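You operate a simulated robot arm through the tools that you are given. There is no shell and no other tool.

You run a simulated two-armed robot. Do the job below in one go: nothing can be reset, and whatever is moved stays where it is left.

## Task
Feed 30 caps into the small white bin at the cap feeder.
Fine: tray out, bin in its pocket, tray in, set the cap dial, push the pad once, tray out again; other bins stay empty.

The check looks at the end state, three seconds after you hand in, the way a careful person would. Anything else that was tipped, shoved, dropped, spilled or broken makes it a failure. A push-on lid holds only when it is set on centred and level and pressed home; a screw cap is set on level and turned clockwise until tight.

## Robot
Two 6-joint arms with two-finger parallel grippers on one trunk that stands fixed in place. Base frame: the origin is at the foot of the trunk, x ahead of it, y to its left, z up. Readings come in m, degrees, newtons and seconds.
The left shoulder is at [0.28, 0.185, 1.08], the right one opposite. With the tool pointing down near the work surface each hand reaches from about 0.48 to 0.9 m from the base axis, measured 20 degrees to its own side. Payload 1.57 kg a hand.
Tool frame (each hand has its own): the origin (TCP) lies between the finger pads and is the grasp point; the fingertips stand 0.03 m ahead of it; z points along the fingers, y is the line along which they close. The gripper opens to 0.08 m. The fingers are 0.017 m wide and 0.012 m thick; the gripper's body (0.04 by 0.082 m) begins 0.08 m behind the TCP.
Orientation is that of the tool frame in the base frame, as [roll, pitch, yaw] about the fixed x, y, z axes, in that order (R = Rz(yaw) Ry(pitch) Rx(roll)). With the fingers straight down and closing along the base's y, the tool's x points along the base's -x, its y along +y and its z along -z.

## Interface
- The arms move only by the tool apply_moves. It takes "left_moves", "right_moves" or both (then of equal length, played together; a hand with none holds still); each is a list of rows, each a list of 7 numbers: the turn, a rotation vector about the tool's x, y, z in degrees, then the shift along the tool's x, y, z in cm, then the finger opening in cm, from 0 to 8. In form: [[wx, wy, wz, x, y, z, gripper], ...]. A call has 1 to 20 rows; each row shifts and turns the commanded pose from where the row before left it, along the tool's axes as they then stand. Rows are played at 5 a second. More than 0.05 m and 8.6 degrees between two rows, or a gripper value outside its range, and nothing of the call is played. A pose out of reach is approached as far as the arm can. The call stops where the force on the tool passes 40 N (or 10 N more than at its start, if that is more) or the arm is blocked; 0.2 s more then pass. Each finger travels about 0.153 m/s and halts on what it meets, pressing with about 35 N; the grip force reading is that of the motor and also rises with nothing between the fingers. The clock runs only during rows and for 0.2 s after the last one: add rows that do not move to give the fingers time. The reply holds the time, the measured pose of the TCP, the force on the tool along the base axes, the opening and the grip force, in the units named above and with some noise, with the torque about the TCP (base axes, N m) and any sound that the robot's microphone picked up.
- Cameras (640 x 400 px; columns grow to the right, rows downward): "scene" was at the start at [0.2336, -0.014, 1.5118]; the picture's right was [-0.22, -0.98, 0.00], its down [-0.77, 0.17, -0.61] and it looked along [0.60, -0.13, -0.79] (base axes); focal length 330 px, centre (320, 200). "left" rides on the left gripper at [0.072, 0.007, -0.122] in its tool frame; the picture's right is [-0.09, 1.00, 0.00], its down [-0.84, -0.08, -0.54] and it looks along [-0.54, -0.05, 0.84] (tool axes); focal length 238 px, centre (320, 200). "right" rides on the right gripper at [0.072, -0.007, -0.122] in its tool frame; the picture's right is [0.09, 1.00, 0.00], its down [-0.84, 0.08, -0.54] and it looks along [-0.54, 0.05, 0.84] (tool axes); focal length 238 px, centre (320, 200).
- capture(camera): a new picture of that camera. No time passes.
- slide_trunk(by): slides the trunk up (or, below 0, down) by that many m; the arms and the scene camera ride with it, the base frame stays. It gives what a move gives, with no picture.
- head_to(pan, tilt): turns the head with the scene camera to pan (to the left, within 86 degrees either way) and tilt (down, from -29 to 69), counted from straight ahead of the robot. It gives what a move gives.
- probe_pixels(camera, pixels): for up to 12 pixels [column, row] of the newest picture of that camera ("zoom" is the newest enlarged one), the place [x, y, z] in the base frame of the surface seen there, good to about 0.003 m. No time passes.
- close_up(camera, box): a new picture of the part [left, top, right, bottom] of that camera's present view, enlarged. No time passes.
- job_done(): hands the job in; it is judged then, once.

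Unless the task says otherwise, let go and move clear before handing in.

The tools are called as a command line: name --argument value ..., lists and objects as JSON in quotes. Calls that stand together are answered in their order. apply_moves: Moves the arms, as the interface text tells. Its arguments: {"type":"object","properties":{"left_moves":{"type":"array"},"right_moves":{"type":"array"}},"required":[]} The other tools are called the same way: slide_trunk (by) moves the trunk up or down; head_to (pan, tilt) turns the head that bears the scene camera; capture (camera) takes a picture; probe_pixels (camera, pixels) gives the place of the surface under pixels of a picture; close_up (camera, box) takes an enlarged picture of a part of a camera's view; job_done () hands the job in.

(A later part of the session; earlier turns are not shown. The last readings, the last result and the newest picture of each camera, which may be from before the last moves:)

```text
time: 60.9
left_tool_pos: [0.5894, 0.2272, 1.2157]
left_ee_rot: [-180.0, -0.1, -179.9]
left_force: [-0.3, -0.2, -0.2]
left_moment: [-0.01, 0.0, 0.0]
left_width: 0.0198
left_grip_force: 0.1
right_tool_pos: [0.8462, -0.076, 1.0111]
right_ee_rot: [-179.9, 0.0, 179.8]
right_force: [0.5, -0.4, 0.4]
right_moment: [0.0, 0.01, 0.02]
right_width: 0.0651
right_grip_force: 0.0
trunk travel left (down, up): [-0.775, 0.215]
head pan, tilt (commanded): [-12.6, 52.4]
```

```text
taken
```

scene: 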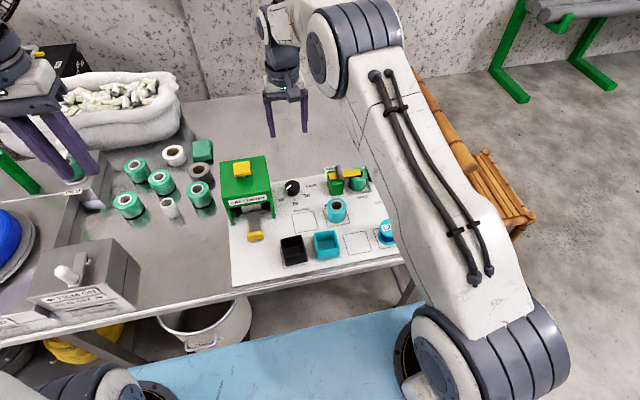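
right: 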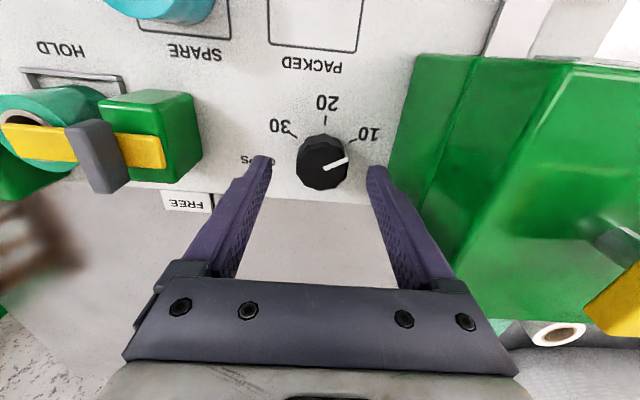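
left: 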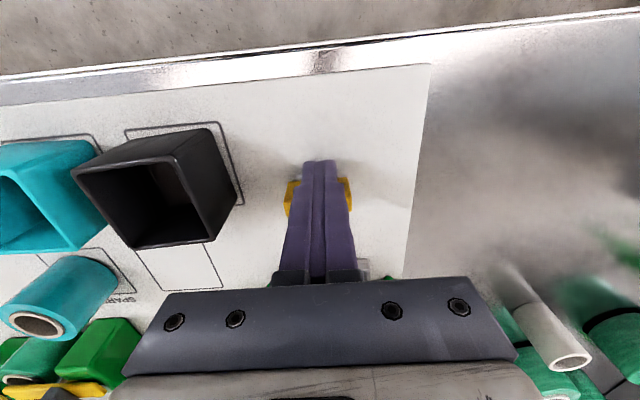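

Both hands are high and clear. I'll slide the trunk down 0.2 m, which brings the shoulders nearer to the working height.

slide_trunk --by -0.2

capture --camera "scene"

capture --camera "right"

```text
time: 63.1
left_tool_pos: [0.5898, 0.229, 1.0166]
left_ee_rot: [-180.0, 0.0, -180.0]
left_force: [0.3, 0.4, -0.3]
left_moment: [0.01, -0.01, 0.03]
left_width: 0.02
left_grip_force: 0.0
right_tool_pos: [0.8463, -0.0763, 0.8109]
right_ee_rot: [180.0, -0.1, 180.0]
right_force: [-0.2, 0.2, 0.3]
right_moment: [0.02, 0.02, 0.02]
right_width: 0.0647
right_grip_force: 0.0
trunk travel left (down, up): [-0.575, 0.415]
head pan, tilt (commanded): [-12.6, 52.4]
```

```text
taken
```

scene: 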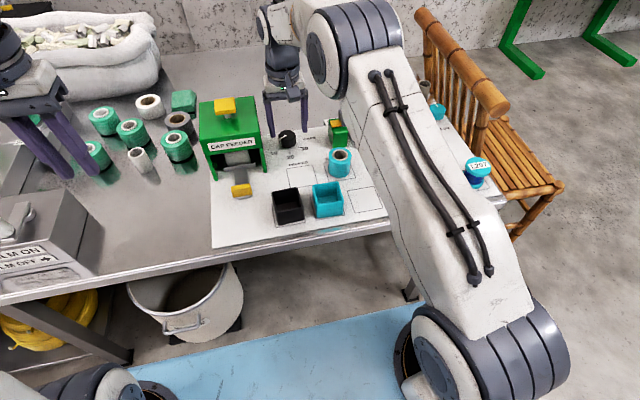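

```text
taken
```

right: 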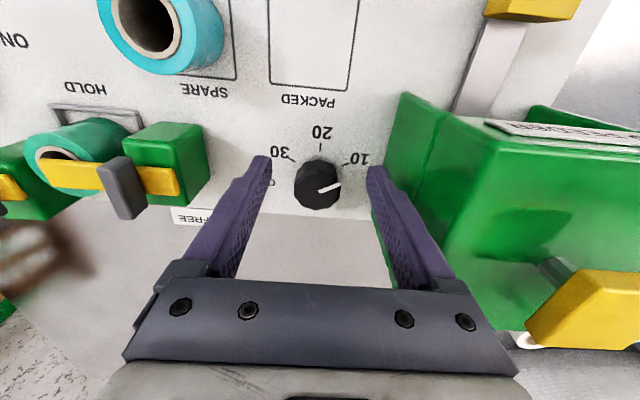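

The trunk is lower and both hands stayed clear. Now I'll move forward 4.4 cm so that the fingers are over the dial at z≈0.79.

apply_moves --right_moves '[[0, 0, 0, -2.2, 0.1, 0, 6.5], [0, 0, 0, -2.2, 0.05, 0, 6.5], [0, 0, 0, 0, 0, 2.0, 6.5], [0, 0, 0, 0, 0, 0, 6.5], [0, 0, 0, 0, 0, 0, 6.5]]'

capture --camera "right"

close_up --camera "right" --box '[240, 100, 400, 220]'

```text
time: 64.3
left_tool_pos: [0.5901, 0.228, 1.0153]
left_ee_rot: [179.9, 0.0, -179.9]
left_force: [-0.5, -0.5, -1.2]
left_moment: [0.01, -0.03, 0.02]
left_width: 0.0202
left_grip_force: 0.0
right_tool_pos: [0.8902, -0.0762, 0.7914]
right_ee_rot: [-179.9, 0.0, 180.0]
right_force: [-0.2, 0.0, -0.6]
right_moment: [0.0, 0.03, -0.03]
right_width: 0.0652
right_grip_force: 0.1
trunk travel left (down, up): [-0.575, 0.415]
head pan, tilt (commanded): [-12.6, 52.4]
```

```text
taken
```

right: 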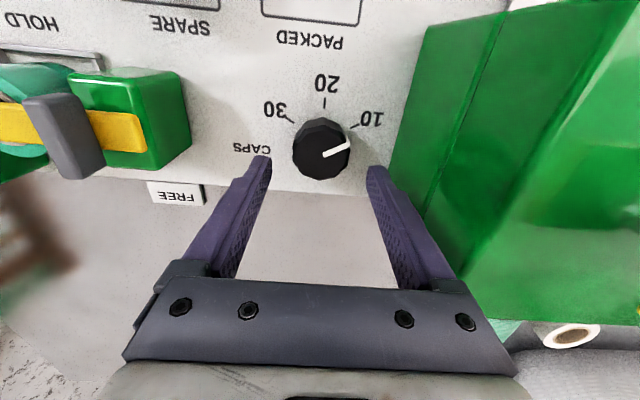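

```text
3.33 times, centred on (320, 160) of right
```

zoom: 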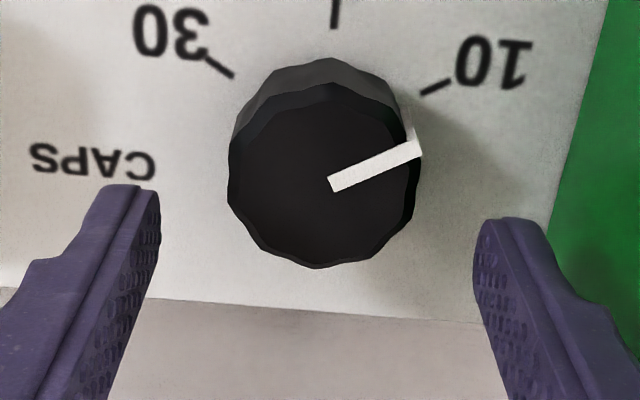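

Reach is now fine at (0.890,−0.076,0.791). I'll probe the dial edges for a final centre check.

probe_pixels --camera "zoom" --pixels '[[235, 180], [408, 190], [325, 95], [318, 258], [335, 183], [415, 150], [325, 175], [155, 200], [478, 230], [333, 25], [230, 72], [425, 92]]'

```text
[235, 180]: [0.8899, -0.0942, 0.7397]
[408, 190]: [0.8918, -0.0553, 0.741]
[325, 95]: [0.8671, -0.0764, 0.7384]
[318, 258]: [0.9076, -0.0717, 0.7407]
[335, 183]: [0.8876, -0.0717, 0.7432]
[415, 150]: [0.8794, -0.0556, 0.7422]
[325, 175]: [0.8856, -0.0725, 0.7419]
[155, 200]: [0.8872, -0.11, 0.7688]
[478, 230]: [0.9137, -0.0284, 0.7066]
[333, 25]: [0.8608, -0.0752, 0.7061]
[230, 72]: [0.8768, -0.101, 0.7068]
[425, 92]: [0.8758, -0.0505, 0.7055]
```

The dial centre is (0.889, −0.0747). I'll shift +1.5 mm in y and descend to TCP z≈0.745, keeping the fingers open.

apply_moves --right_moves '[[0, 0, 0, 0.05, 0.15, 1.0, 6.5], [0, 0, 0, 0, 0, 1.5, 6.5], [0, 0, 0, 0, 0, 1.5, 6.5], [0, 0, 0, 0, 0, 0.6, 6.5], [0, 0, 0, 0, 0, 0, 6.5]]'

capture --camera "right"

```text
time: 65.5
left_tool_pos: [0.5906, 0.2288, 1.0158]
left_ee_rot: [-179.9, 0.0, -179.9]
left_force: [0.2, 0.3, -0.4]
left_moment: [0.0, -0.01, -0.01]
left_width: 0.0201
left_grip_force: 0.1
right_tool_pos: [0.89, -0.0744, 0.7456]
right_ee_rot: [-180.0, 0.1, 179.9]
right_force: [0.1, -0.5, 0.6]
right_moment: [-0.01, 0.0, -0.02]
right_width: 0.0646
right_grip_force: 0.1
trunk travel left (down, up): [-0.575, 0.415]
head pan, tilt (commanded): [-12.6, 52.4]
```

```text
taken
```

right: 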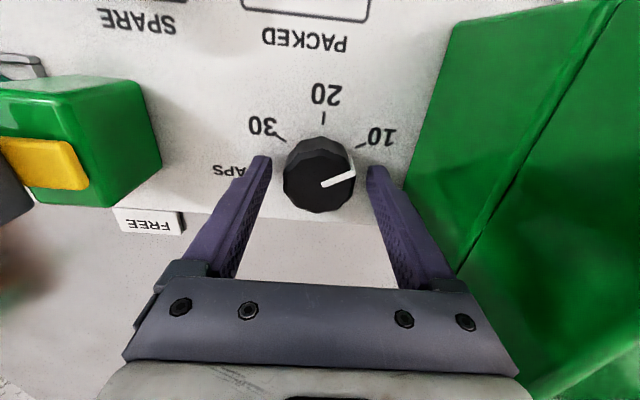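

The dial sits centred between the fingers. I'll close the grip on it.

apply_moves --right_moves '[[0, 0, 0, 0, 0, 0, 5.2], [0, 0, 0, 0, 0, 0, 4.4], [0, 0, 0, 0, 0, 0, 3.8], [0, 0, 0, 0, 0, 0, 3.5], [0, 0, 0, 0, 0, 0, 3.5]]'

capture --camera "right"

```text
time: 66.7
left_tool_pos: [0.5894, 0.2282, 1.0152]
left_ee_rot: [180.0, 0.0, -180.0]
left_force: [-0.4, -0.5, 1.0]
left_moment: [0.02, 0.01, -0.02]
left_width: 0.0199
left_grip_force: 0.0
right_tool_pos: [0.8914, -0.0753, 0.7462]
right_ee_rot: [180.0, 0.0, 179.9]
right_force: [-1.2, -5.3, -0.7]
right_moment: [0.42, -0.01, 0.01]
right_width: 0.0445
right_grip_force: 44.9
trunk travel left (down, up): [-0.575, 0.415]
head pan, tilt (commanded): [-12.6, 52.4]
```

```text
taken
```

right: 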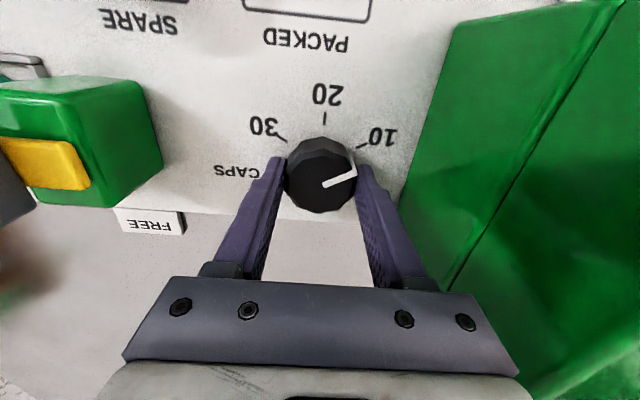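

Gripped at 4.45 cm with the pointer still on 10. I'll turn 24° counter-clockwise (seen from above) first and check that the dial follows.

apply_moves --right_moves '[[0, 0, -4, 0, 0, 0, 3.5], [0, 0, -5, 0, 0, 0, 3.5], [0, 0, -5, 0, 0, 0, 3.5], [0, 0, -5, 0, 0, 0, 3.5], [0, 0, -5, 0, 0, 0, 3.5], [0, 0, 0, 0, 0, 0, 3.5]]'

capture --camera "right"

```text
time: 68.1
left_tool_pos: [0.5906, 0.228, 1.0155]
left_ee_rot: [179.8, 0.0, -179.9]
left_force: [0.1, 0.0, 0.8]
left_moment: [-0.02, 0.01, 0.01]
left_width: 0.0199
left_grip_force: 0.0
right_tool_pos: [0.8906, -0.0753, 0.7452]
right_ee_rot: [180.0, 0.0, -156.0]
right_force: [3.7, -14.5, 3.1]
right_moment: [0.44, 0.26, 0.04]
right_width: 0.0444
right_grip_force: 44.7
trunk travel left (down, up): [-0.575, 0.415]
head pan, tilt (commanded): [-12.6, 52.4]
```

```text
taken
```

right: 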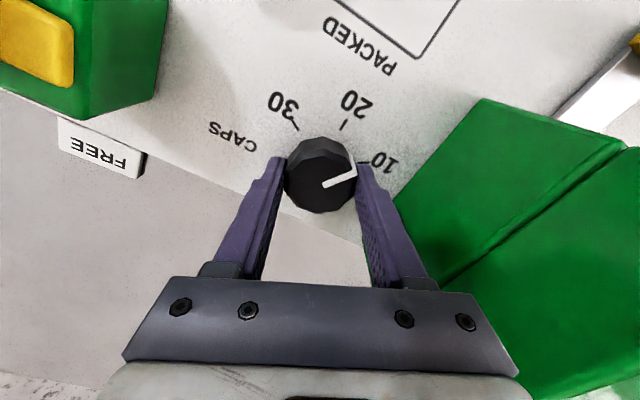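

The dial follows the hand (yaw now 24° past, ticks shifted relative to the pointer). I'll relieve the small −y load and keep turning another 48°.

apply_moves --right_moves '[[0, 0, 0, 0.04, -0.09, 0, 3.5], [0, 0, -6, 0, 0, 0, 3.5], [0, 0, -6, 0, 0, 0, 3.5], [0, 0, -6, 0, 0, 0, 3.5], [0, 0, -6, 0, 0, 0, 3.5], [0, 0, -6, 0, 0, 0, 3.5], [0, 0, -6, 0, 0, 0, 3.5], [0, 0, -6, 0, 0, 0, 3.5], [0, 0, -6, 0, 0, 0, 3.5], [0, 0, 0, 0, 0, 0, 3.5]]'

capture --camera "right"

capture --camera "scene"

```text
time: 70.3
left_tool_pos: [0.5901, 0.2279, 1.0151]
left_ee_rot: [179.9, 0.0, -179.9]
left_force: [-1.1, 0.6, 0.1]
left_moment: [0.04, -0.01, 0.02]
left_width: 0.0198
left_grip_force: 0.0
right_tool_pos: [0.8903, -0.0743, 0.745]
right_ee_rot: [-179.9, 0.1, -107.9]
right_force: [11.9, -3.2, 4.6]
right_moment: [0.44, 0.0, 0.01]
right_width: 0.0449
right_grip_force: 45.2
trunk travel left (down, up): [-0.575, 0.415]
head pan, tilt (commanded): [-12.6, 52.4]
```

```text
taken
```

right: 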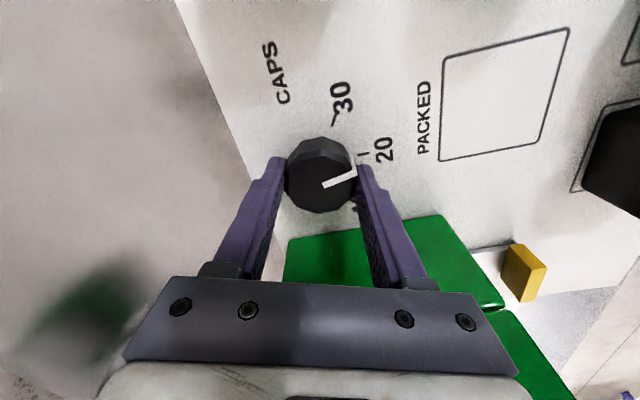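

```text
taken
```

scene: 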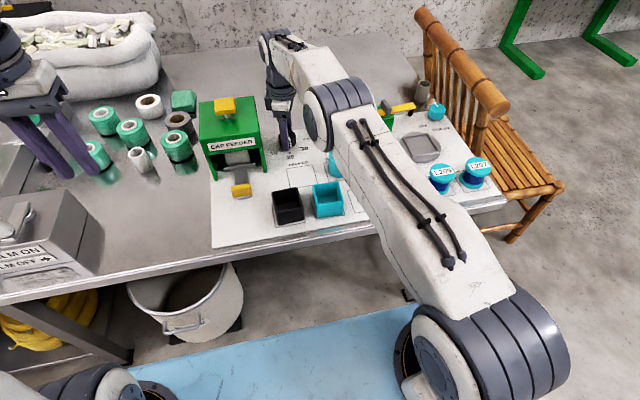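

Turned 72° so far with the pointer just past 20. I'll continue the remaining 48° toward 30.

apply_moves --right_moves '[[0, 0, -6, 0, 0, 0, 3.5], [0, 0, -6, 0, 0, 0, 3.5], [0, 0, -6, 0, 0, 0, 3.5], [0, 0, -6, 0, 0, 0, 3.5], [0, 0, -6, 0, 0, 0, 3.5], [0, 0, -6, 0, 0, 0, 3.5], [0, 0, -6, 0, 0, 0, 3.5], [0, 0, -4, 0, 0, 0, 3.5], [0, 0, 0, 0, 0, 0, 3.5]]'

capture --camera "right"

close_up --camera "right" --box '[260, 110, 400, 230]'

```text
time: 72.3
left_tool_pos: [0.5893, 0.2285, 1.0155]
left_ee_rot: [-179.9, 0.1, -179.9]
left_force: [0.4, -0.9, -0.2]
left_moment: [0.04, 0.01, -0.01]
left_width: 0.02
left_grip_force: 0.1
right_tool_pos: [0.8896, -0.0746, 0.745]
right_ee_rot: [179.9, -0.1, -62.0]
right_force: [-6.4, 1.7, 12.6]
right_moment: [-0.12, -0.44, 0.02]
right_width: 0.0446
right_grip_force: 44.9
trunk travel left (down, up): [-0.575, 0.415]
head pan, tilt (commanded): [-12.6, 52.4]
```

```text
taken
```

right: 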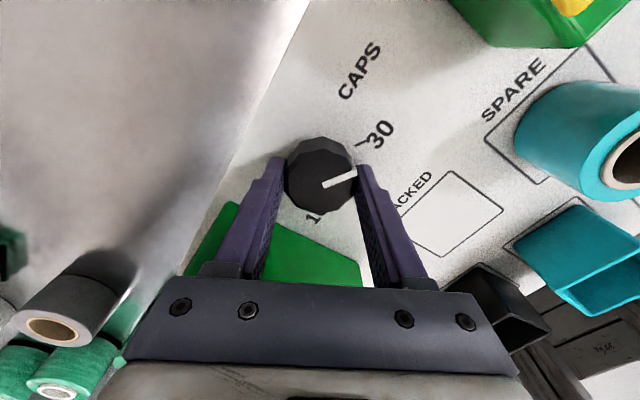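

```text
3.33 times, centred on (330, 170) of right
```

zoom: 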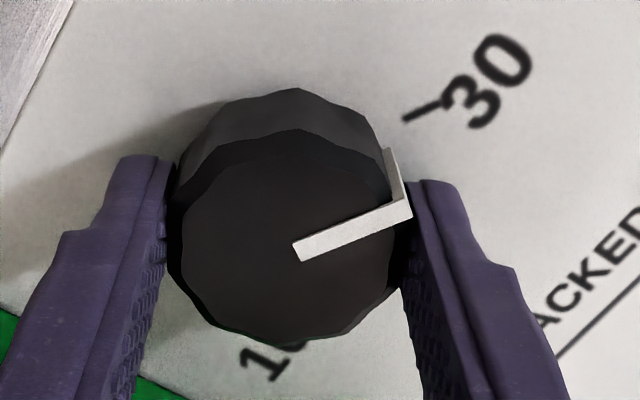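

Turned 118°, and the 30 tick now appears relative to the pointer almost exactly where the 10 tick did at the start. I'll probe pointer and tick positions to check the angle.

probe_pixels --camera "zoom" --pixels '[[300, 252], [402, 212], [408, 118], [436, 103], [422, 111], [185, 250], [400, 230], [290, 140], [290, 330]]'

```text
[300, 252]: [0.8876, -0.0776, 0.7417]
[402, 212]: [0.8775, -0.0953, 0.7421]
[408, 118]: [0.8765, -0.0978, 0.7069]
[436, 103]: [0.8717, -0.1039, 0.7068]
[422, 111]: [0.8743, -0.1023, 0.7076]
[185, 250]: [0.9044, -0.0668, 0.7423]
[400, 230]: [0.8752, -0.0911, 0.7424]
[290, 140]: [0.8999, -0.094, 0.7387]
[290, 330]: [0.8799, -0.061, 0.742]
```

Pointer direction is ≈60–61° and the 30 tick ≈62°, so it's within a degree or two. I'll add the last 2° turn, then open the fingers.

apply_moves --right_moves '[[0, 0, -2, 0, 0, 0, 3.5], [0, 0, 0, 0, 0, 0, 3.5], [0, 0, 0, 0, 0, 0, 4.6], [0, 0, 0, 0, 0, 0, 5.6], [0, 0, 0, 0, 0, 0, 6.5], [0, 0, 0, 0, 0, 0, 6.5]]'

capture --camera "right"

close_up --camera "right" --box '[260, 110, 400, 230]'

```text
time: 73.7
left_tool_pos: [0.5905, 0.2277, 1.0158]
left_ee_rot: [-180.0, 0.0, -179.9]
left_force: [-1.0, 0.1, -0.1]
left_moment: [-0.03, -0.03, 0.02]
left_width: 0.0199
left_grip_force: 0.0
right_tool_pos: [0.8901, -0.0753, 0.7445]
right_ee_rot: [180.0, 0.0, -60.1]
right_force: [0.0, -0.9, -0.2]
right_moment: [0.0, -0.01, -0.02]
right_width: 0.065
right_grip_force: 0.1
trunk travel left (down, up): [-0.575, 0.415]
head pan, tilt (commanded): [-12.6, 52.4]
```

```text
taken
```

right: 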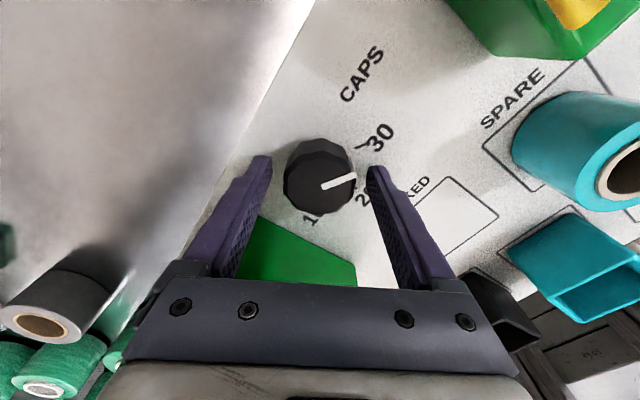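

```text
3.33 times, centred on (330, 170) of right
```

zoom: 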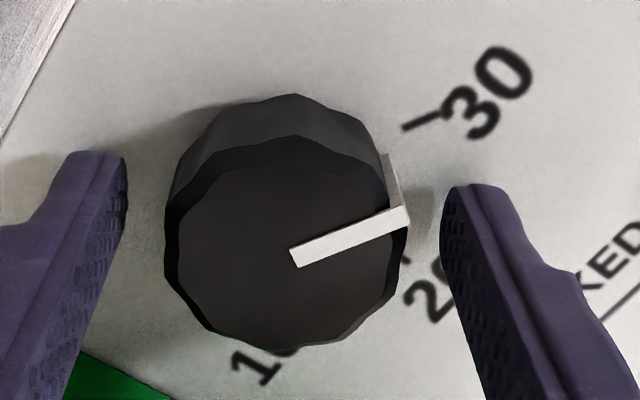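

The dial stays set at 30 after release. I'll raise the hand straight up and view the dial from above.

apply_moves --right_moves '[[0, 0, 0, 0, 0, -1.0, 6.5], [0, 0, 0, 0, 0, -3.0, 6.5], [0, 0, 0, 0, 0, -4.0, 6.5], [0, 0, 0, 0, 0, -4.0, 6.5], [0, 0, 0, 0, 0, -3.0, 6.5], [0, 0, 0, 0, 0, 0, 6.5]]'

close_up --camera "right" --box '[260, 60, 400, 160]'

```text
time: 75.1
left_tool_pos: [0.5904, 0.2282, 1.0151]
left_ee_rot: [-180.0, 0.0, 180.0]
left_force: [-0.7, -1.1, 0.8]
left_moment: [0.01, -0.04, 0.01]
left_width: 0.0199
left_grip_force: 0.1
right_tool_pos: [0.8769, -0.076, 0.8927]
right_ee_rot: [180.0, 0.0, -60.0]
right_force: [-0.3, -0.4, -1.0]
right_moment: [-0.01, 0.0, 0.03]
right_width: 0.065
right_grip_force: 0.0
right hand out of reach, approached as far as the arm can: row 4, 5
trunk travel left (down, up): [-0.575, 0.415]
head pan, tilt (commanded): [-12.6, 52.4]
```

```text
4.00 times, centred on (330, 110) of right
```

zoom: 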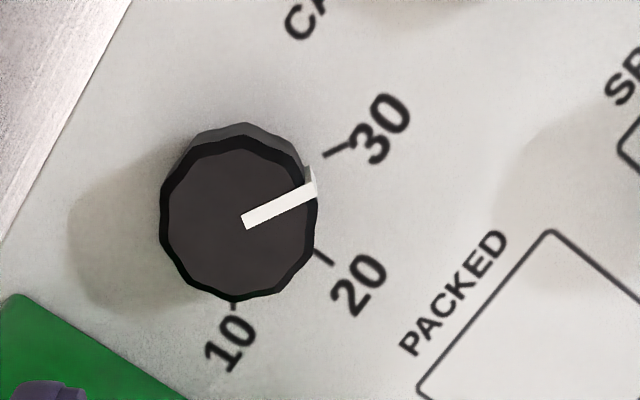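

The pointer looks parallel to the 30 tick. I'll double-check its angle with probed positions from this view.

probe_pixels --camera "zoom" --pixels '[[247, 220], [310, 187], [327, 154], [348, 145], [337, 150], [234, 305], [325, 257], [168, 220], [310, 230], [235, 150], [245, 292]]'

```text
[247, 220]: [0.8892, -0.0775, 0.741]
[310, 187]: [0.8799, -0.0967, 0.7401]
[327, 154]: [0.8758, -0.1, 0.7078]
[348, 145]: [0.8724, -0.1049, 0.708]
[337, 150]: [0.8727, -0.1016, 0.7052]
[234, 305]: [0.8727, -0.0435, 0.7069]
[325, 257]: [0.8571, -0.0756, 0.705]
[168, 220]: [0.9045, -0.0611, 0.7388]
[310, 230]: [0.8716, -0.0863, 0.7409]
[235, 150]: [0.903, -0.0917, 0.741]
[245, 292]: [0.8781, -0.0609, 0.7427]
```

The pointer agrees with 30 within measurement error. I'll rotate the wrist back to neutral while up here.

apply_moves --right_moves '[[0, 0, 8, 0, 0, 0, 6.5], [0, 0, 8, 0, 0, 0, 6.5], [0, 0, 8, 0, 0, 0, 6.5], [0, 0, 8, 0, 0, 0, 6.5], [0, 0, 8, 0, 0, 0, 6.5], [0, 0, 8, 0, 0, 0, 6.5], [0, 0, 8, 0, 0, 0, 6.5], [0, 0, 8, 0, 0, 0, 6.5], [0, 0, 8, 0, 0, 0, 6.5], [0, 0, 8, 0, 0, 0, 6.5], [0, 0, 8, 0, 0, 0, 6.5], [0, 0, 8, 0, 0, 0, 6.5], [0, 0, 8, 0, 0, 0, 6.5], [0, 0, 8, 0, 0, 0, 6.5], [0, 0, 8, 0, 0, 0, 6.5], [0, 0, 0, 0, 0, 0, 6.5]]'

capture --camera "right"

close_up --camera "right" --box '[260, 60, 400, 160]'

```text
time: 78.5
left_tool_pos: [0.5907, 0.2267, 1.0157]
left_ee_rot: [-180.0, 0.0, -179.9]
left_force: [-0.2, -0.9, 1.0]
left_moment: [-0.01, 0.02, 0.0]
left_width: 0.0199
left_grip_force: 0.0
right_tool_pos: [0.8791, -0.0755, 0.8933]
right_ee_rot: [-179.9, 0.0, 179.9]
right_force: [-0.1, -0.2, 0.5]
right_moment: [-0.04, 0.01, -0.01]
right_width: 0.065
right_grip_force: 0.1
trunk travel left (down, up): [-0.575, 0.415]
head pan, tilt (commanded): [-12.6, 52.4]
```

```text
taken
```

right: 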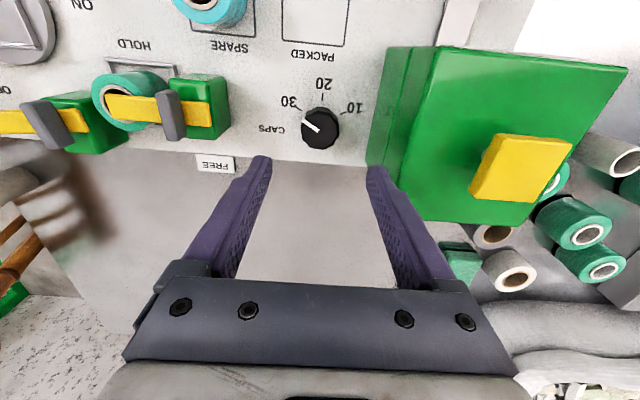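

```text
4.00 times, centred on (330, 110) of right
```

zoom: 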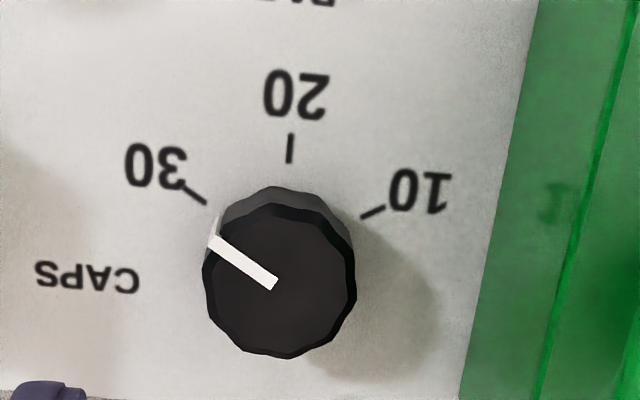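

The dial clearly points at 30 now (zoom pointer (212,240) in line with the tick at (198,197)). I'll move the right hand back to its side and look at the pad.

apply_moves --right_moves '[[0, 0, 0, 3.0, -1.0, -1.5, 6.5], [0, 0, 0, 3.25, -2.7, -0.7, 6.5], [0, 0, 0, 3.25, -2.7, -0.7, 6.5], [0, 0, 0, 3.25, -2.7, -0.7, 6.5], [0, 0, 0, 3.25, -2.7, -0.7, 6.5], [0, 0, 0, 3.25, -2.7, -0.7, 6.5], [0, 0, 0, 3.25, -2.7, -0.7, 6.5], [0, 0, 0, 3.25, -2.7, -0.7, 6.5], [0, 0, 0, 0, 0, 0, 6.5]]'

capture --camera "scene"

close_up --camera "scene" --box '[190, 85, 318, 205]'

```text
time: 80.5
left_tool_pos: [0.5896, 0.2293, 1.0155]
left_ee_rot: [-180.0, 0.0, -179.9]
left_force: [0.6, 0.2, 0.0]
left_moment: [0.0, 0.0, -0.04]
left_width: 0.0201
left_grip_force: 0.1
right_tool_pos: [0.8714, -0.1214, 0.9368]
right_ee_rot: [-180.0, -0.2, 179.8]
right_force: [-0.8, 0.5, 0.0]
right_moment: [0.0, -0.01, -0.02]
right_width: 0.0649
right_grip_force: 0.0
right hand out of reach, approached as far as the arm can: row 1, 2, 3, 4, 5, 6, 7, 8
trunk travel left (down, up): [-0.575, 0.415]
head pan, tilt (commanded): [-12.6, 52.4]
```

```text
taken
```

scene: 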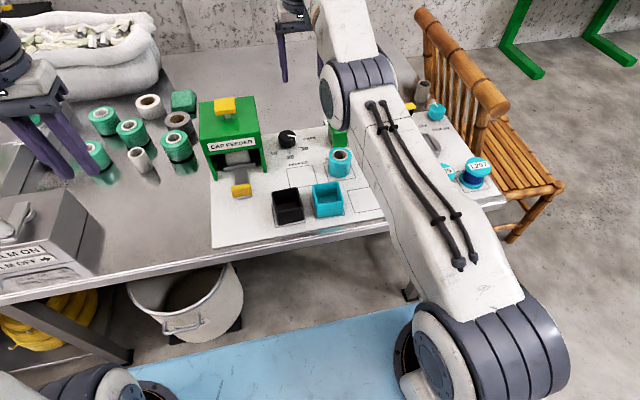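

```text
3.33 times, centred on (254, 145) of scene
```

zoom: 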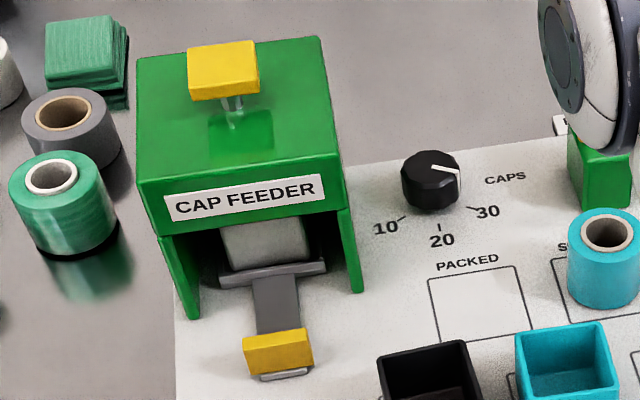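

The dial reads 30, but the right hand barely retreated (x 0.871, all rows reported out of reach), so the arm is in an awkward posture. I'll look at the right arm by turning the head before moving it.

head_to --pan -15 --tilt 25

capture --camera "scene"

capture --camera "right"

```text
time: 81.4
left_tool_pos: [0.5899, 0.2276, 1.0168]
left_ee_rot: [-179.9, 0.0, -179.8]
left_force: [-0.3, 0.3, -0.3]
left_moment: [-0.02, 0.01, -0.02]
left_width: 0.0199
left_grip_force: 0.1
right_tool_pos: [0.8706, -0.1218, 0.9366]
right_ee_rot: [180.0, -0.1, 179.8]
right_force: [0.2, -0.3, -0.7]
right_moment: [0.01, -0.06, -0.02]
right_width: 0.0651
right_grip_force: 0.0
trunk travel left (down, up): [-0.575, 0.415]
head pan, tilt (commanded): [-15.0, 25.0]
```

```text
taken
```

scene: 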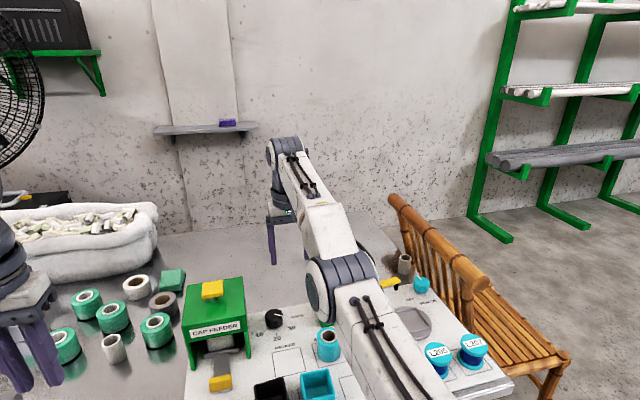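

```text
taken
```

right: 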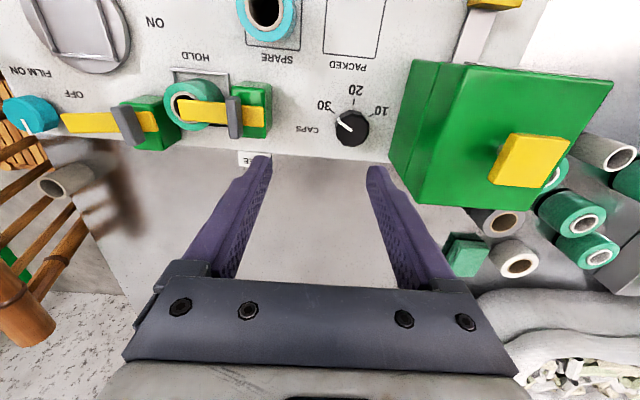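

The right arm looks almost fully straightened, so inward moves are stuck at the singularity. I'll try a small downward move, which should let the elbow bend again.

apply_moves --right_moves '[[0, 0, 0, 0, 0, 1.0, 6.5], [0, 0, 0, 0, 0, 1.0, 6.5], [0, 0, 0, 0, 0, 1.0, 6.5], [0, 0, 0, 0, 0, 1.0, 6.5]]'

```text
time: 82.4
left_tool_pos: [0.5904, 0.2278, 1.0152]
left_ee_rot: [-179.9, -0.1, -179.9]
left_force: [0.0, -0.7, 0.2]
left_moment: [0.0, -0.01, -0.01]
left_width: 0.0201
left_grip_force: 0.1
right_tool_pos: [0.88, -0.1181, 0.8987]
right_ee_rot: [-179.9, -0.3, 179.9]
right_force: [0.0, -0.5, -0.2]
right_moment: [-0.02, 0.02, -0.01]
right_width: 0.0651
right_grip_force: 0.1
right hand out of reach, approached as far as the arm can: row 2, 4
trunk travel left (down, up): [-0.575, 0.415]
head pan, tilt (commanded): [-15.0, 25.0]
```

It moves down but hugs the outer reach limit. I'll check what lies beneath before going lower.

capture --camera "right"

probe_pixels --camera "right" --pixels '[[255, 100], [233, 110], [265, 90], [255, 125], [245, 158], [350, 125], [200, 110], [150, 120]]'

```text
taken
```

right: 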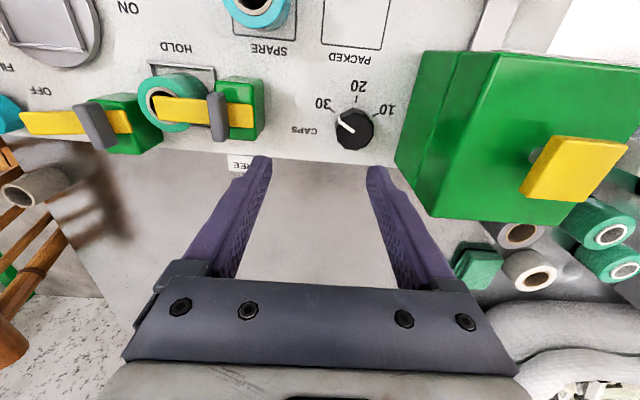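

```text
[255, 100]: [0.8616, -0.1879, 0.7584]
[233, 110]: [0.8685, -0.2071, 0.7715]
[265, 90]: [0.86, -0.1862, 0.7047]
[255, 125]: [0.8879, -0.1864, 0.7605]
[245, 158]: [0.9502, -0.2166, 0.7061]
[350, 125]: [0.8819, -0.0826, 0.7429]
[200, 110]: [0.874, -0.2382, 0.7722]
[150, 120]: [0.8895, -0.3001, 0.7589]
```

Clear below down to z≈0.78. I'll go down further to where the elbow has room to bend, with a slight retreat mixed in.

apply_moves --right_moves '[[0, 0, 0, 0, 0, 1.5, 6.5], [0, 0, 0, 0, 0, 1.5, 6.5], [0, 0, 0, 0, 0, 1.5, 6.5], [0, 0, 0, 0, 0, 1.5, 6.5], [0, 0, 0, 0.5, 0, 1.5, 6.5], [0, 0, 0, 1.0, 0, 1.0, 6.5]]'

```text
time: 83.8
left_tool_pos: [0.5907, 0.228, 1.0147]
left_ee_rot: [180.0, -0.1, -179.9]
left_force: [0.4, 0.4, 0.3]
left_moment: [-0.02, -0.01, 0.03]
left_width: 0.02
left_grip_force: 0.0
right_tool_pos: [0.8931, -0.1161, 0.8193]
right_ee_rot: [180.0, -0.1, 179.8]
right_force: [0.7, -0.1, -0.4]
right_moment: [-0.04, 0.01, 0.0]
right_width: 0.0654
right_grip_force: 0.0
right hand out of reach, approached as far as the arm can: row 2, 3, 5, 6
trunk travel left (down, up): [-0.575, 0.415]
head pan, tilt (commanded): [-15.0, 25.0]
```

Still hugging the reach limit. I'll probe points along the right arm in the scene view to understand its bend.

capture --camera "scene"

probe_pixels --camera "scene" --pixels '[[390, 370], [365, 310], [350, 265], [325, 235], [310, 200], [300, 175], [288, 150], [275, 155], [320, 290], [285, 195]]'

```text
taken
```

scene: 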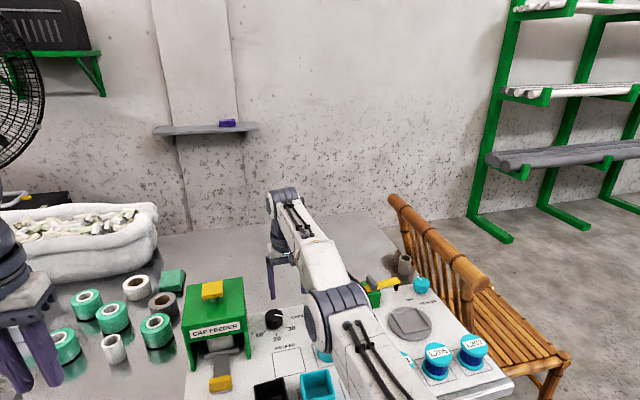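

```text
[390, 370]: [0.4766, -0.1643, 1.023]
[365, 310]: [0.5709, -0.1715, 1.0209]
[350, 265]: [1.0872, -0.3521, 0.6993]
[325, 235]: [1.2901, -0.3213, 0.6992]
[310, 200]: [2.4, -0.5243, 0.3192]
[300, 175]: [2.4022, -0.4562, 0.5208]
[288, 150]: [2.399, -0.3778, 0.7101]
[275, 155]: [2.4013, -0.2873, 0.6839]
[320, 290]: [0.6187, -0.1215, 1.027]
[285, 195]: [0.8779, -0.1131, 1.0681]
```

The arm is nearly straight, apparently bent slightly to the wrong side of straight. I'll close the fingers (to clear the dial and the green block), stretch outward a little, and then swing down so the elbow falls back to its normal side.

apply_moves --right_moves '[[0, 0, 0, 0, -1.5, 0, 3], [0, 0, 0, -1.5, 0, 0, 0], [0, 0, 0, -1.5, 0, 0, 0]]'

```text
time: 84.6
left_tool_pos: [0.5895, 0.2285, 1.0161]
left_ee_rot: [179.9, 0.0, -179.9]
left_force: [0.8, 0.5, -0.4]
left_moment: [0.0, -0.03, -0.03]
left_width: 0.0198
left_grip_force: 0.1
right_tool_pos: [0.8973, -0.13, 0.8178]
right_ee_rot: [-180.0, 0.0, 179.9]
right_force: [0.1, 0.4, -0.1]
right_moment: [-0.01, 0.01, 0.01]
right_width: 0.0
right_grip_force: 21.6
right hand out of reach, approached as far as the arm can: row 2, 3
trunk travel left (down, up): [-0.575, 0.415]
head pan, tilt (commanded): [-15.0, 25.0]
```

Fingers are closed at (0.897, −0.130, 0.818), clear of the dial and block. Now a larger downward swing.

apply_moves --right_moves '[[0, 0, 0, 0, 0, 4.0, 0], [0, 0, 0, 0, 0, 0, 0]]'

```text
time: 85.2
left_tool_pos: [0.59, 0.2274, 1.0173]
left_ee_rot: [-179.9, 0.0, -179.9]
left_force: [0.7, 0.2, 0.2]
left_moment: [-0.01, -0.01, 0.02]
left_width: 0.0197
left_grip_force: 0.1
right_tool_pos: [0.8976, -0.1309, 0.7788]
right_ee_rot: [-179.9, -0.2, 179.8]
right_force: [-0.2, 0.1, 0.0]
right_moment: [-0.04, 0.0, 0.03]
right_width: 0.0002
right_grip_force: 21.4
trunk travel left (down, up): [-0.575, 0.415]
head pan, tilt (commanded): [-15.0, 25.0]
```

That was reached without complaint. I'll try a small inward move with a slight descent.

apply_moves --right_moves '[[0, 0, 0, 1.0, 0, 1.0, 0], [0, 0, 0, 1.5, 0, 0.5, 0], [0, 0, 0, 1.5, 0, 0, 0]]'

```text
time: 86.0
left_tool_pos: [0.5895, 0.2291, 1.016]
left_ee_rot: [179.9, 0.0, -179.9]
left_force: [0.1, -0.2, -0.4]
left_moment: [0.0, 0.0, 0.03]
left_width: 0.0202
left_grip_force: 0.1
right_tool_pos: [0.8983, -0.1297, 0.767]
right_ee_rot: [-179.9, -0.1, 179.9]
right_force: [0.6, 0.0, -0.3]
right_moment: [0.01, -0.01, 0.04]
right_width: 0.0003
right_grip_force: 20.7
right hand out of reach, approached as far as the arm can: row 1, 2, 3
trunk travel left (down, up): [-0.575, 0.415]
head pan, tilt (commanded): [-15.0, 25.0]
```

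The inward moves stay blocked, while earlier (trunk up) the same situation freed itself when I approached the limit downward and then rose. I'll raise the trunk back by 0.2 m so I can repeat that with clear space under the hand.

slide_trunk --by 0.2

capture --camera "right"

```text
time: 88.2
left_tool_pos: [0.5908, 0.2278, 1.2155]
left_ee_rot: [-180.0, 0.0, -180.0]
left_force: [-0.3, 0.8, -0.6]
left_moment: [0.07, 0.0, -0.01]
left_width: 0.02
left_grip_force: 0.1
right_tool_pos: [0.8985, -0.1291, 0.9678]
right_ee_rot: [-179.9, -0.1, 179.9]
right_force: [0.7, -0.1, 0.5]
right_moment: [0.0, -0.01, -0.04]
right_width: 0.0001
right_grip_force: 21.2
trunk travel left (down, up): [-0.775, 0.215]
head pan, tilt (commanded): [-15.0, 25.0]
```

```text
taken
```

right: 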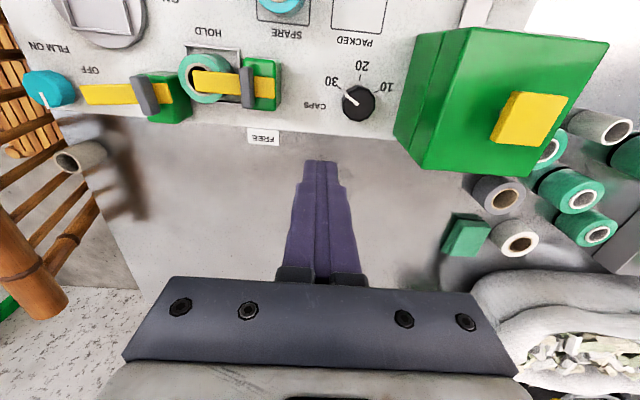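

The hand is now at z 0.968 with lots of clear space beneath (table behind the plate). I'll move straight down in 3 cm rows along the reach limit.

apply_moves --right_moves '[[0, 0, 0, 0, 0, 3.0, 0], [0, 0, 0, 0, 0, 3.0, 0], [0, 0, 0, 0, 0, 3.0, 0], [0, 0, 0, 0, 0, 3.0, 0], [0, 0, 0, 0, 0, 3.0, 0]]'

```text
time: 89.4
left_tool_pos: [0.5896, 0.2281, 1.2154]
left_ee_rot: [180.0, -0.1, -179.8]
left_force: [0.6, 0.2, 0.8]
left_moment: [0.0, 0.02, 0.03]
left_width: 0.02
left_grip_force: 0.0
right_tool_pos: [0.8836, -0.1315, 0.8199]
right_ee_rot: [179.9, 0.0, 180.0]
right_force: [-0.4, -0.2, 0.1]
right_moment: [0.02, 0.04, 0.01]
right_width: 0.0001
right_grip_force: 21.6
right hand out of reach, approached as far as the arm can: row 4, 5
trunk travel left (down, up): [-0.775, 0.215]
head pan, tilt (commanded): [-15.0, 25.0]
```

It slid down along the limit as expected. Now I'll try moving up and inward.

apply_moves --right_moves '[[0, 0, 0, 0, 0, -2.0, 0], [0, 0, 0, 0.5, 0, -2.0, 0], [0, 0, 0, 1.0, 0, -2.0, 0], [0, 0, 0, 1.5, 0, -2.0, 0]]'

```text
time: 90.4
left_tool_pos: [0.5908, 0.2287, 1.2163]
left_ee_rot: [180.0, -0.1, -179.8]
left_force: [0.2, -0.1, 0.0]
left_moment: [-0.05, 0.02, 0.02]
left_width: 0.02
left_grip_force: 0.1
right_tool_pos: [0.8527, -0.1315, 0.8996]
right_ee_rot: [-179.9, -0.1, 179.9]
right_force: [0.4, 0.3, 0.3]
right_moment: [0.02, 0.01, 0.0]
right_width: 0.0
right_grip_force: 21.3
trunk travel left (down, up): [-0.775, 0.215]
head pan, tilt (commanded): [-15.0, 25.0]
```

The arm is free again (0.853, −0.131, 0.900) with no reach warning. I'll retreat the right hand to its side now.

apply_moves --right_moves '[[0, 0, 0, 3.0, -1.0, -2.0, 2], [0, 0, 0, 3.4, -2.1, -1.9, 4], [0, 0, 0, 3.4, -2.1, -1.9, 4], [0, 0, 0, 3.4, -2.1, -1.9, 4], [0, 0, 0, 3.4, -2.1, -1.9, 4], [0, 0, 0, 3.4, -2.1, -1.9, 4], [0, 0, 0, 3.4, -2.1, -1.9, 4], [0, 0, 0, 3.0, -2.1, -1.9, 4], [0, 0, 0, 0, 0, 0, 4]]'

head_to --pan -6 --tilt 50

capture --camera "scene"

```text
time: 92.4
left_tool_pos: [0.5891, 0.2282, 1.2158]
left_ee_rot: [-180.0, 0.0, -179.8]
left_force: [-0.1, 0.4, 1.2]
left_moment: [0.02, 0.0, -0.01]
left_width: 0.0197
left_grip_force: 0.1
right_tool_pos: [0.5908, -0.2882, 1.0539]
right_ee_rot: [180.0, -0.1, 180.0]
right_force: [-0.7, 1.3, 0.0]
right_moment: [0.02, 0.0, 0.0]
right_width: 0.0401
right_grip_force: 0.0
trunk travel left (down, up): [-0.775, 0.215]
head pan, tilt (commanded): [-15.0, 25.0]
```

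```text
time: 93.3
left_tool_pos: [0.5906, 0.2278, 1.216]
left_ee_rot: [180.0, 0.0, -179.9]
left_force: [0.4, 0.6, 0.0]
left_moment: [0.0, -0.03, 0.01]
left_width: 0.0202
left_grip_force: 0.2
right_tool_pos: [0.5907, -0.287, 1.0523]
right_ee_rot: [180.0, -0.1, 179.8]
right_force: [-0.6, 0.2, 0.4]
right_moment: [0.0, 0.0, 0.01]
right_width: 0.0397
right_grip_force: 0.0
trunk travel left (down, up): [-0.775, 0.215]
head pan, tilt (commanded): [-6.0, 50.0]
```

```text
taken
```

scene: 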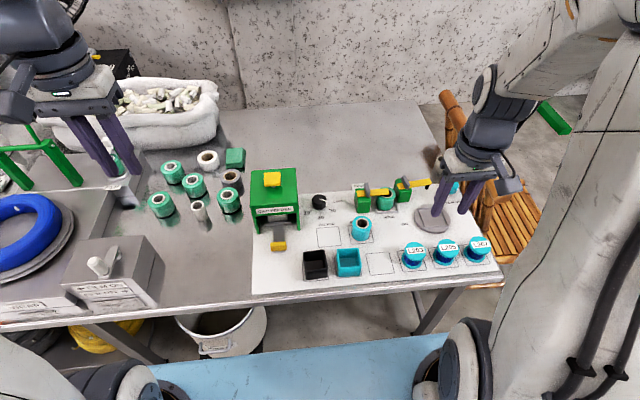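

The right hand is back at its side. Now I'll look closely at the dial, the tray and the pad before pressing.

close_up --camera "scene" --box '[240, 160, 350, 260]'

close_up --camera "scene" --box '[245, 160, 309, 200]'

```text
4.00 times, centred on (295, 210) of scene
```

zoom: 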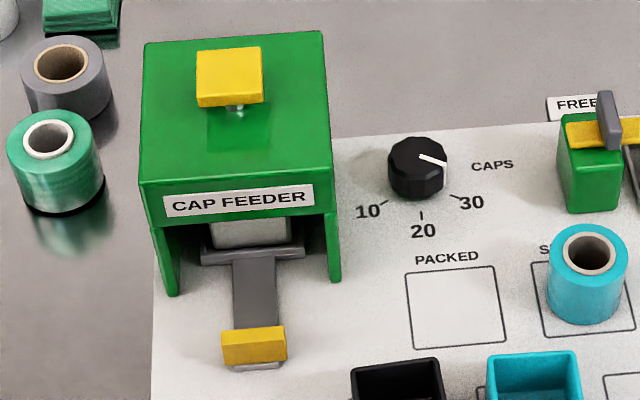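

```text
10.00 times, centred on (277, 180) of scene
```

zoom: 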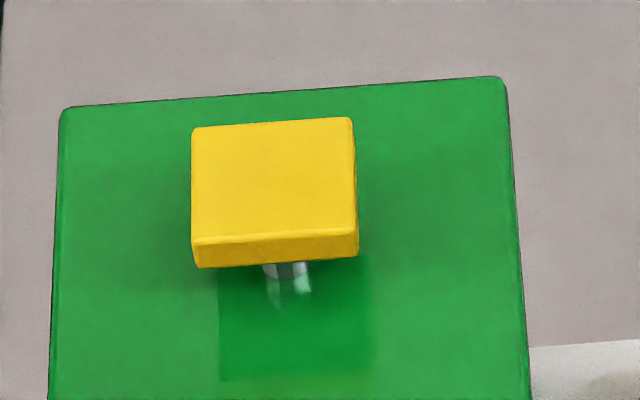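

Dial, tray and pad look right; the pad's top is a flat yellow square. I'll zoom on the dial to double-check the pointer against the 30 tick and probe the pad.

probe_pixels --camera "zoom" --pixels '[[195, 132], [350, 120], [193, 240], [356, 232], [272, 180], [275, 250], [285, 300], [100, 200], [450, 200]]'

close_up --camera "scene" --box '[304, 186, 344, 211]'

```text
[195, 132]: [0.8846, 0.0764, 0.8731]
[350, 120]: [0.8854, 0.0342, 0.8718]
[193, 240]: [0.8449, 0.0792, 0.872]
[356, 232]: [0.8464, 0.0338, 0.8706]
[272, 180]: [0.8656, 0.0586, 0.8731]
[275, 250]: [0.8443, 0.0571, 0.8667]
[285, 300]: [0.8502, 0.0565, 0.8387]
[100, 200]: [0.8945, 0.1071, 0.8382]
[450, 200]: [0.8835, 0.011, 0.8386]
```

```text
16.00 times, centred on (324, 198) of scene
```

zoom: 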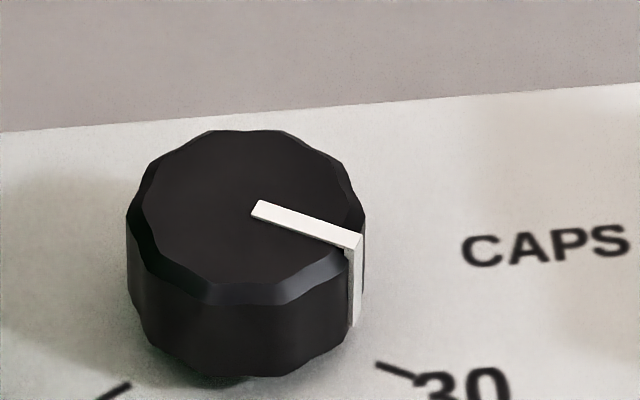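

The pointer is exactly parallel to the 30 tick (both slope ≈18°), so the dial is set. The pad's centre is (0.865, 0.056) with top z≈0.872; I'll bring the left hand with closed fingers above it.

apply_moves --left_moves '[[0, 0, 0, -2.744, -1.718, 2.4, 0], [0, 0, 0, -2.744, -1.718, 2.4, 0], [0, 0, 0, -2.744, -1.718, 2.4, 0], [0, 0, 0, -2.744, -1.718, 2.4, 0], [0, 0, 0, -2.744, -1.718, 2.4, 0], [0, 0, 0, -2.744, -1.718, 2.4, 0], [0, 0, 0, -2.744, -1.718, 2.4, 0], [0, 0, 0, -2.744, -1.718, 2.4, 0], [0, 0, 0, -2.744, -1.718, 2.4, 0], [0, 0, 0, -2.744, -1.718, 2.4, 0], [0, 0, 0, 0, 0, 0, 0]]'

capture --camera "left"

capture --camera "scene"

```text
time: 95.7
left_tool_pos: [0.8675, 0.0562, 0.9773]
left_ee_rot: [179.9, -0.1, -179.9]
left_force: [0.4, 0.0, 0.6]
left_moment: [0.04, 0.02, -0.01]
left_width: 0.0
left_grip_force: 20.7
right_tool_pos: [0.5901, -0.2877, 1.0532]
right_ee_rot: [-180.0, 0.0, 179.9]
right_force: [-0.2, 0.2, 0.1]
right_moment: [-0.02, -0.01, 0.02]
right_width: 0.0398
right_grip_force: 0.1
trunk travel left (down, up): [-0.775, 0.215]
head pan, tilt (commanded): [-6.0, 50.0]
```

```text
taken
```

left: 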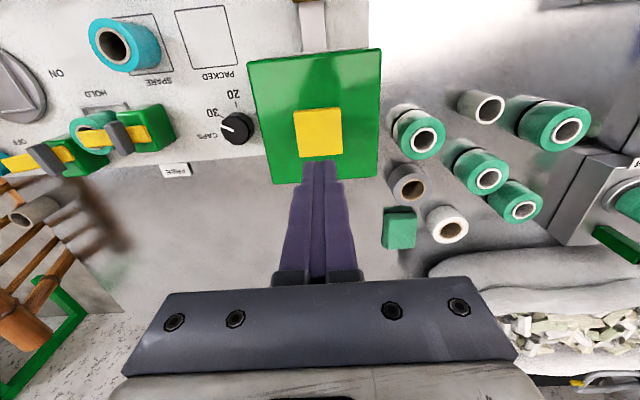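

```text
taken
```

scene: 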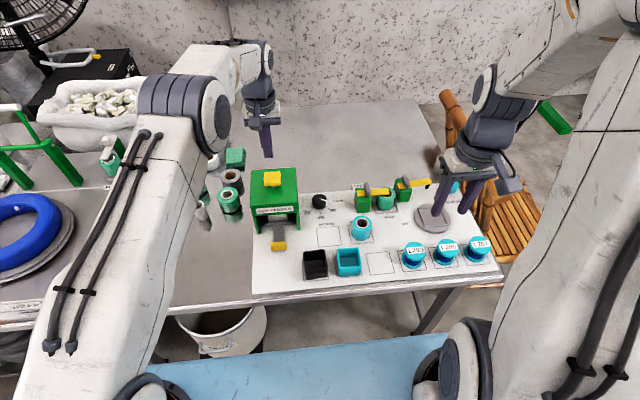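

The left hand is above the pad at (0.8675, 0.0562). I'll lower to ~2 cm above the pad and verify alignment.

apply_moves --left_moves '[[0, 0, 0, 0.2, 0, 2.0, 0], [0, 0, 0, 0, 0, 2.0, 0], [0, 0, 0, 0, 0, 1.0, 0], [0, 0, 0, 0, 0, 0, 0]]'

capture --camera "left"

close_up --camera "scene" --box '[230, 80, 326, 200]'

```text
time: 96.7
left_tool_pos: [0.863, 0.0556, 0.926]
left_ee_rot: [-180.0, 0.0, -179.8]
left_force: [-0.5, 0.1, 1.1]
left_moment: [-0.01, 0.01, -0.01]
left_width: 0.0001
left_grip_force: 20.7
right_tool_pos: [0.5908, -0.2871, 1.0524]
right_ee_rot: [180.0, -0.1, 179.9]
right_force: [-1.0, 1.0, 0.0]
right_moment: [0.0, -0.04, 0.01]
right_width: 0.0402
right_grip_force: 0.0
trunk travel left (down, up): [-0.775, 0.215]
head pan, tilt (commanded): [-6.0, 50.0]
```

```text
taken
```

left: 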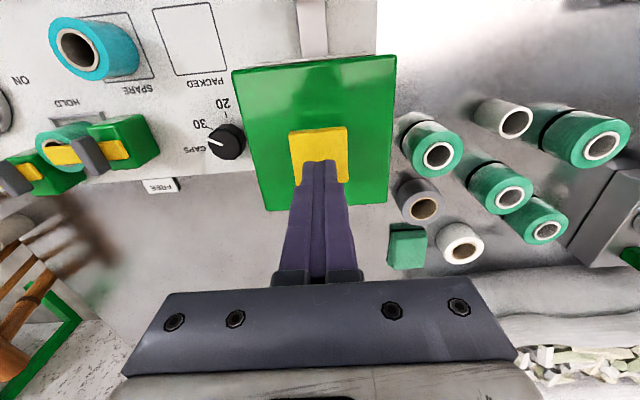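

```text
3.33 times, centred on (278, 140) of scene
```

zoom: 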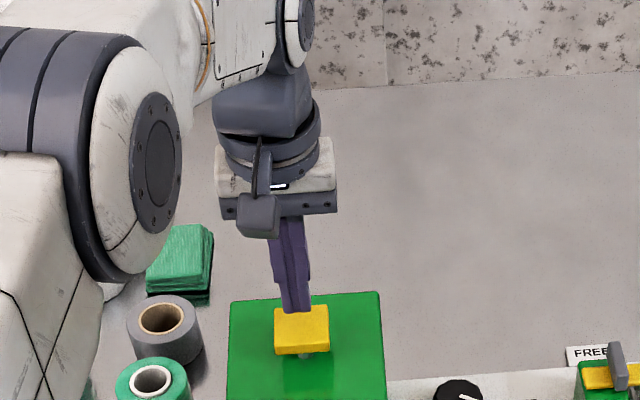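

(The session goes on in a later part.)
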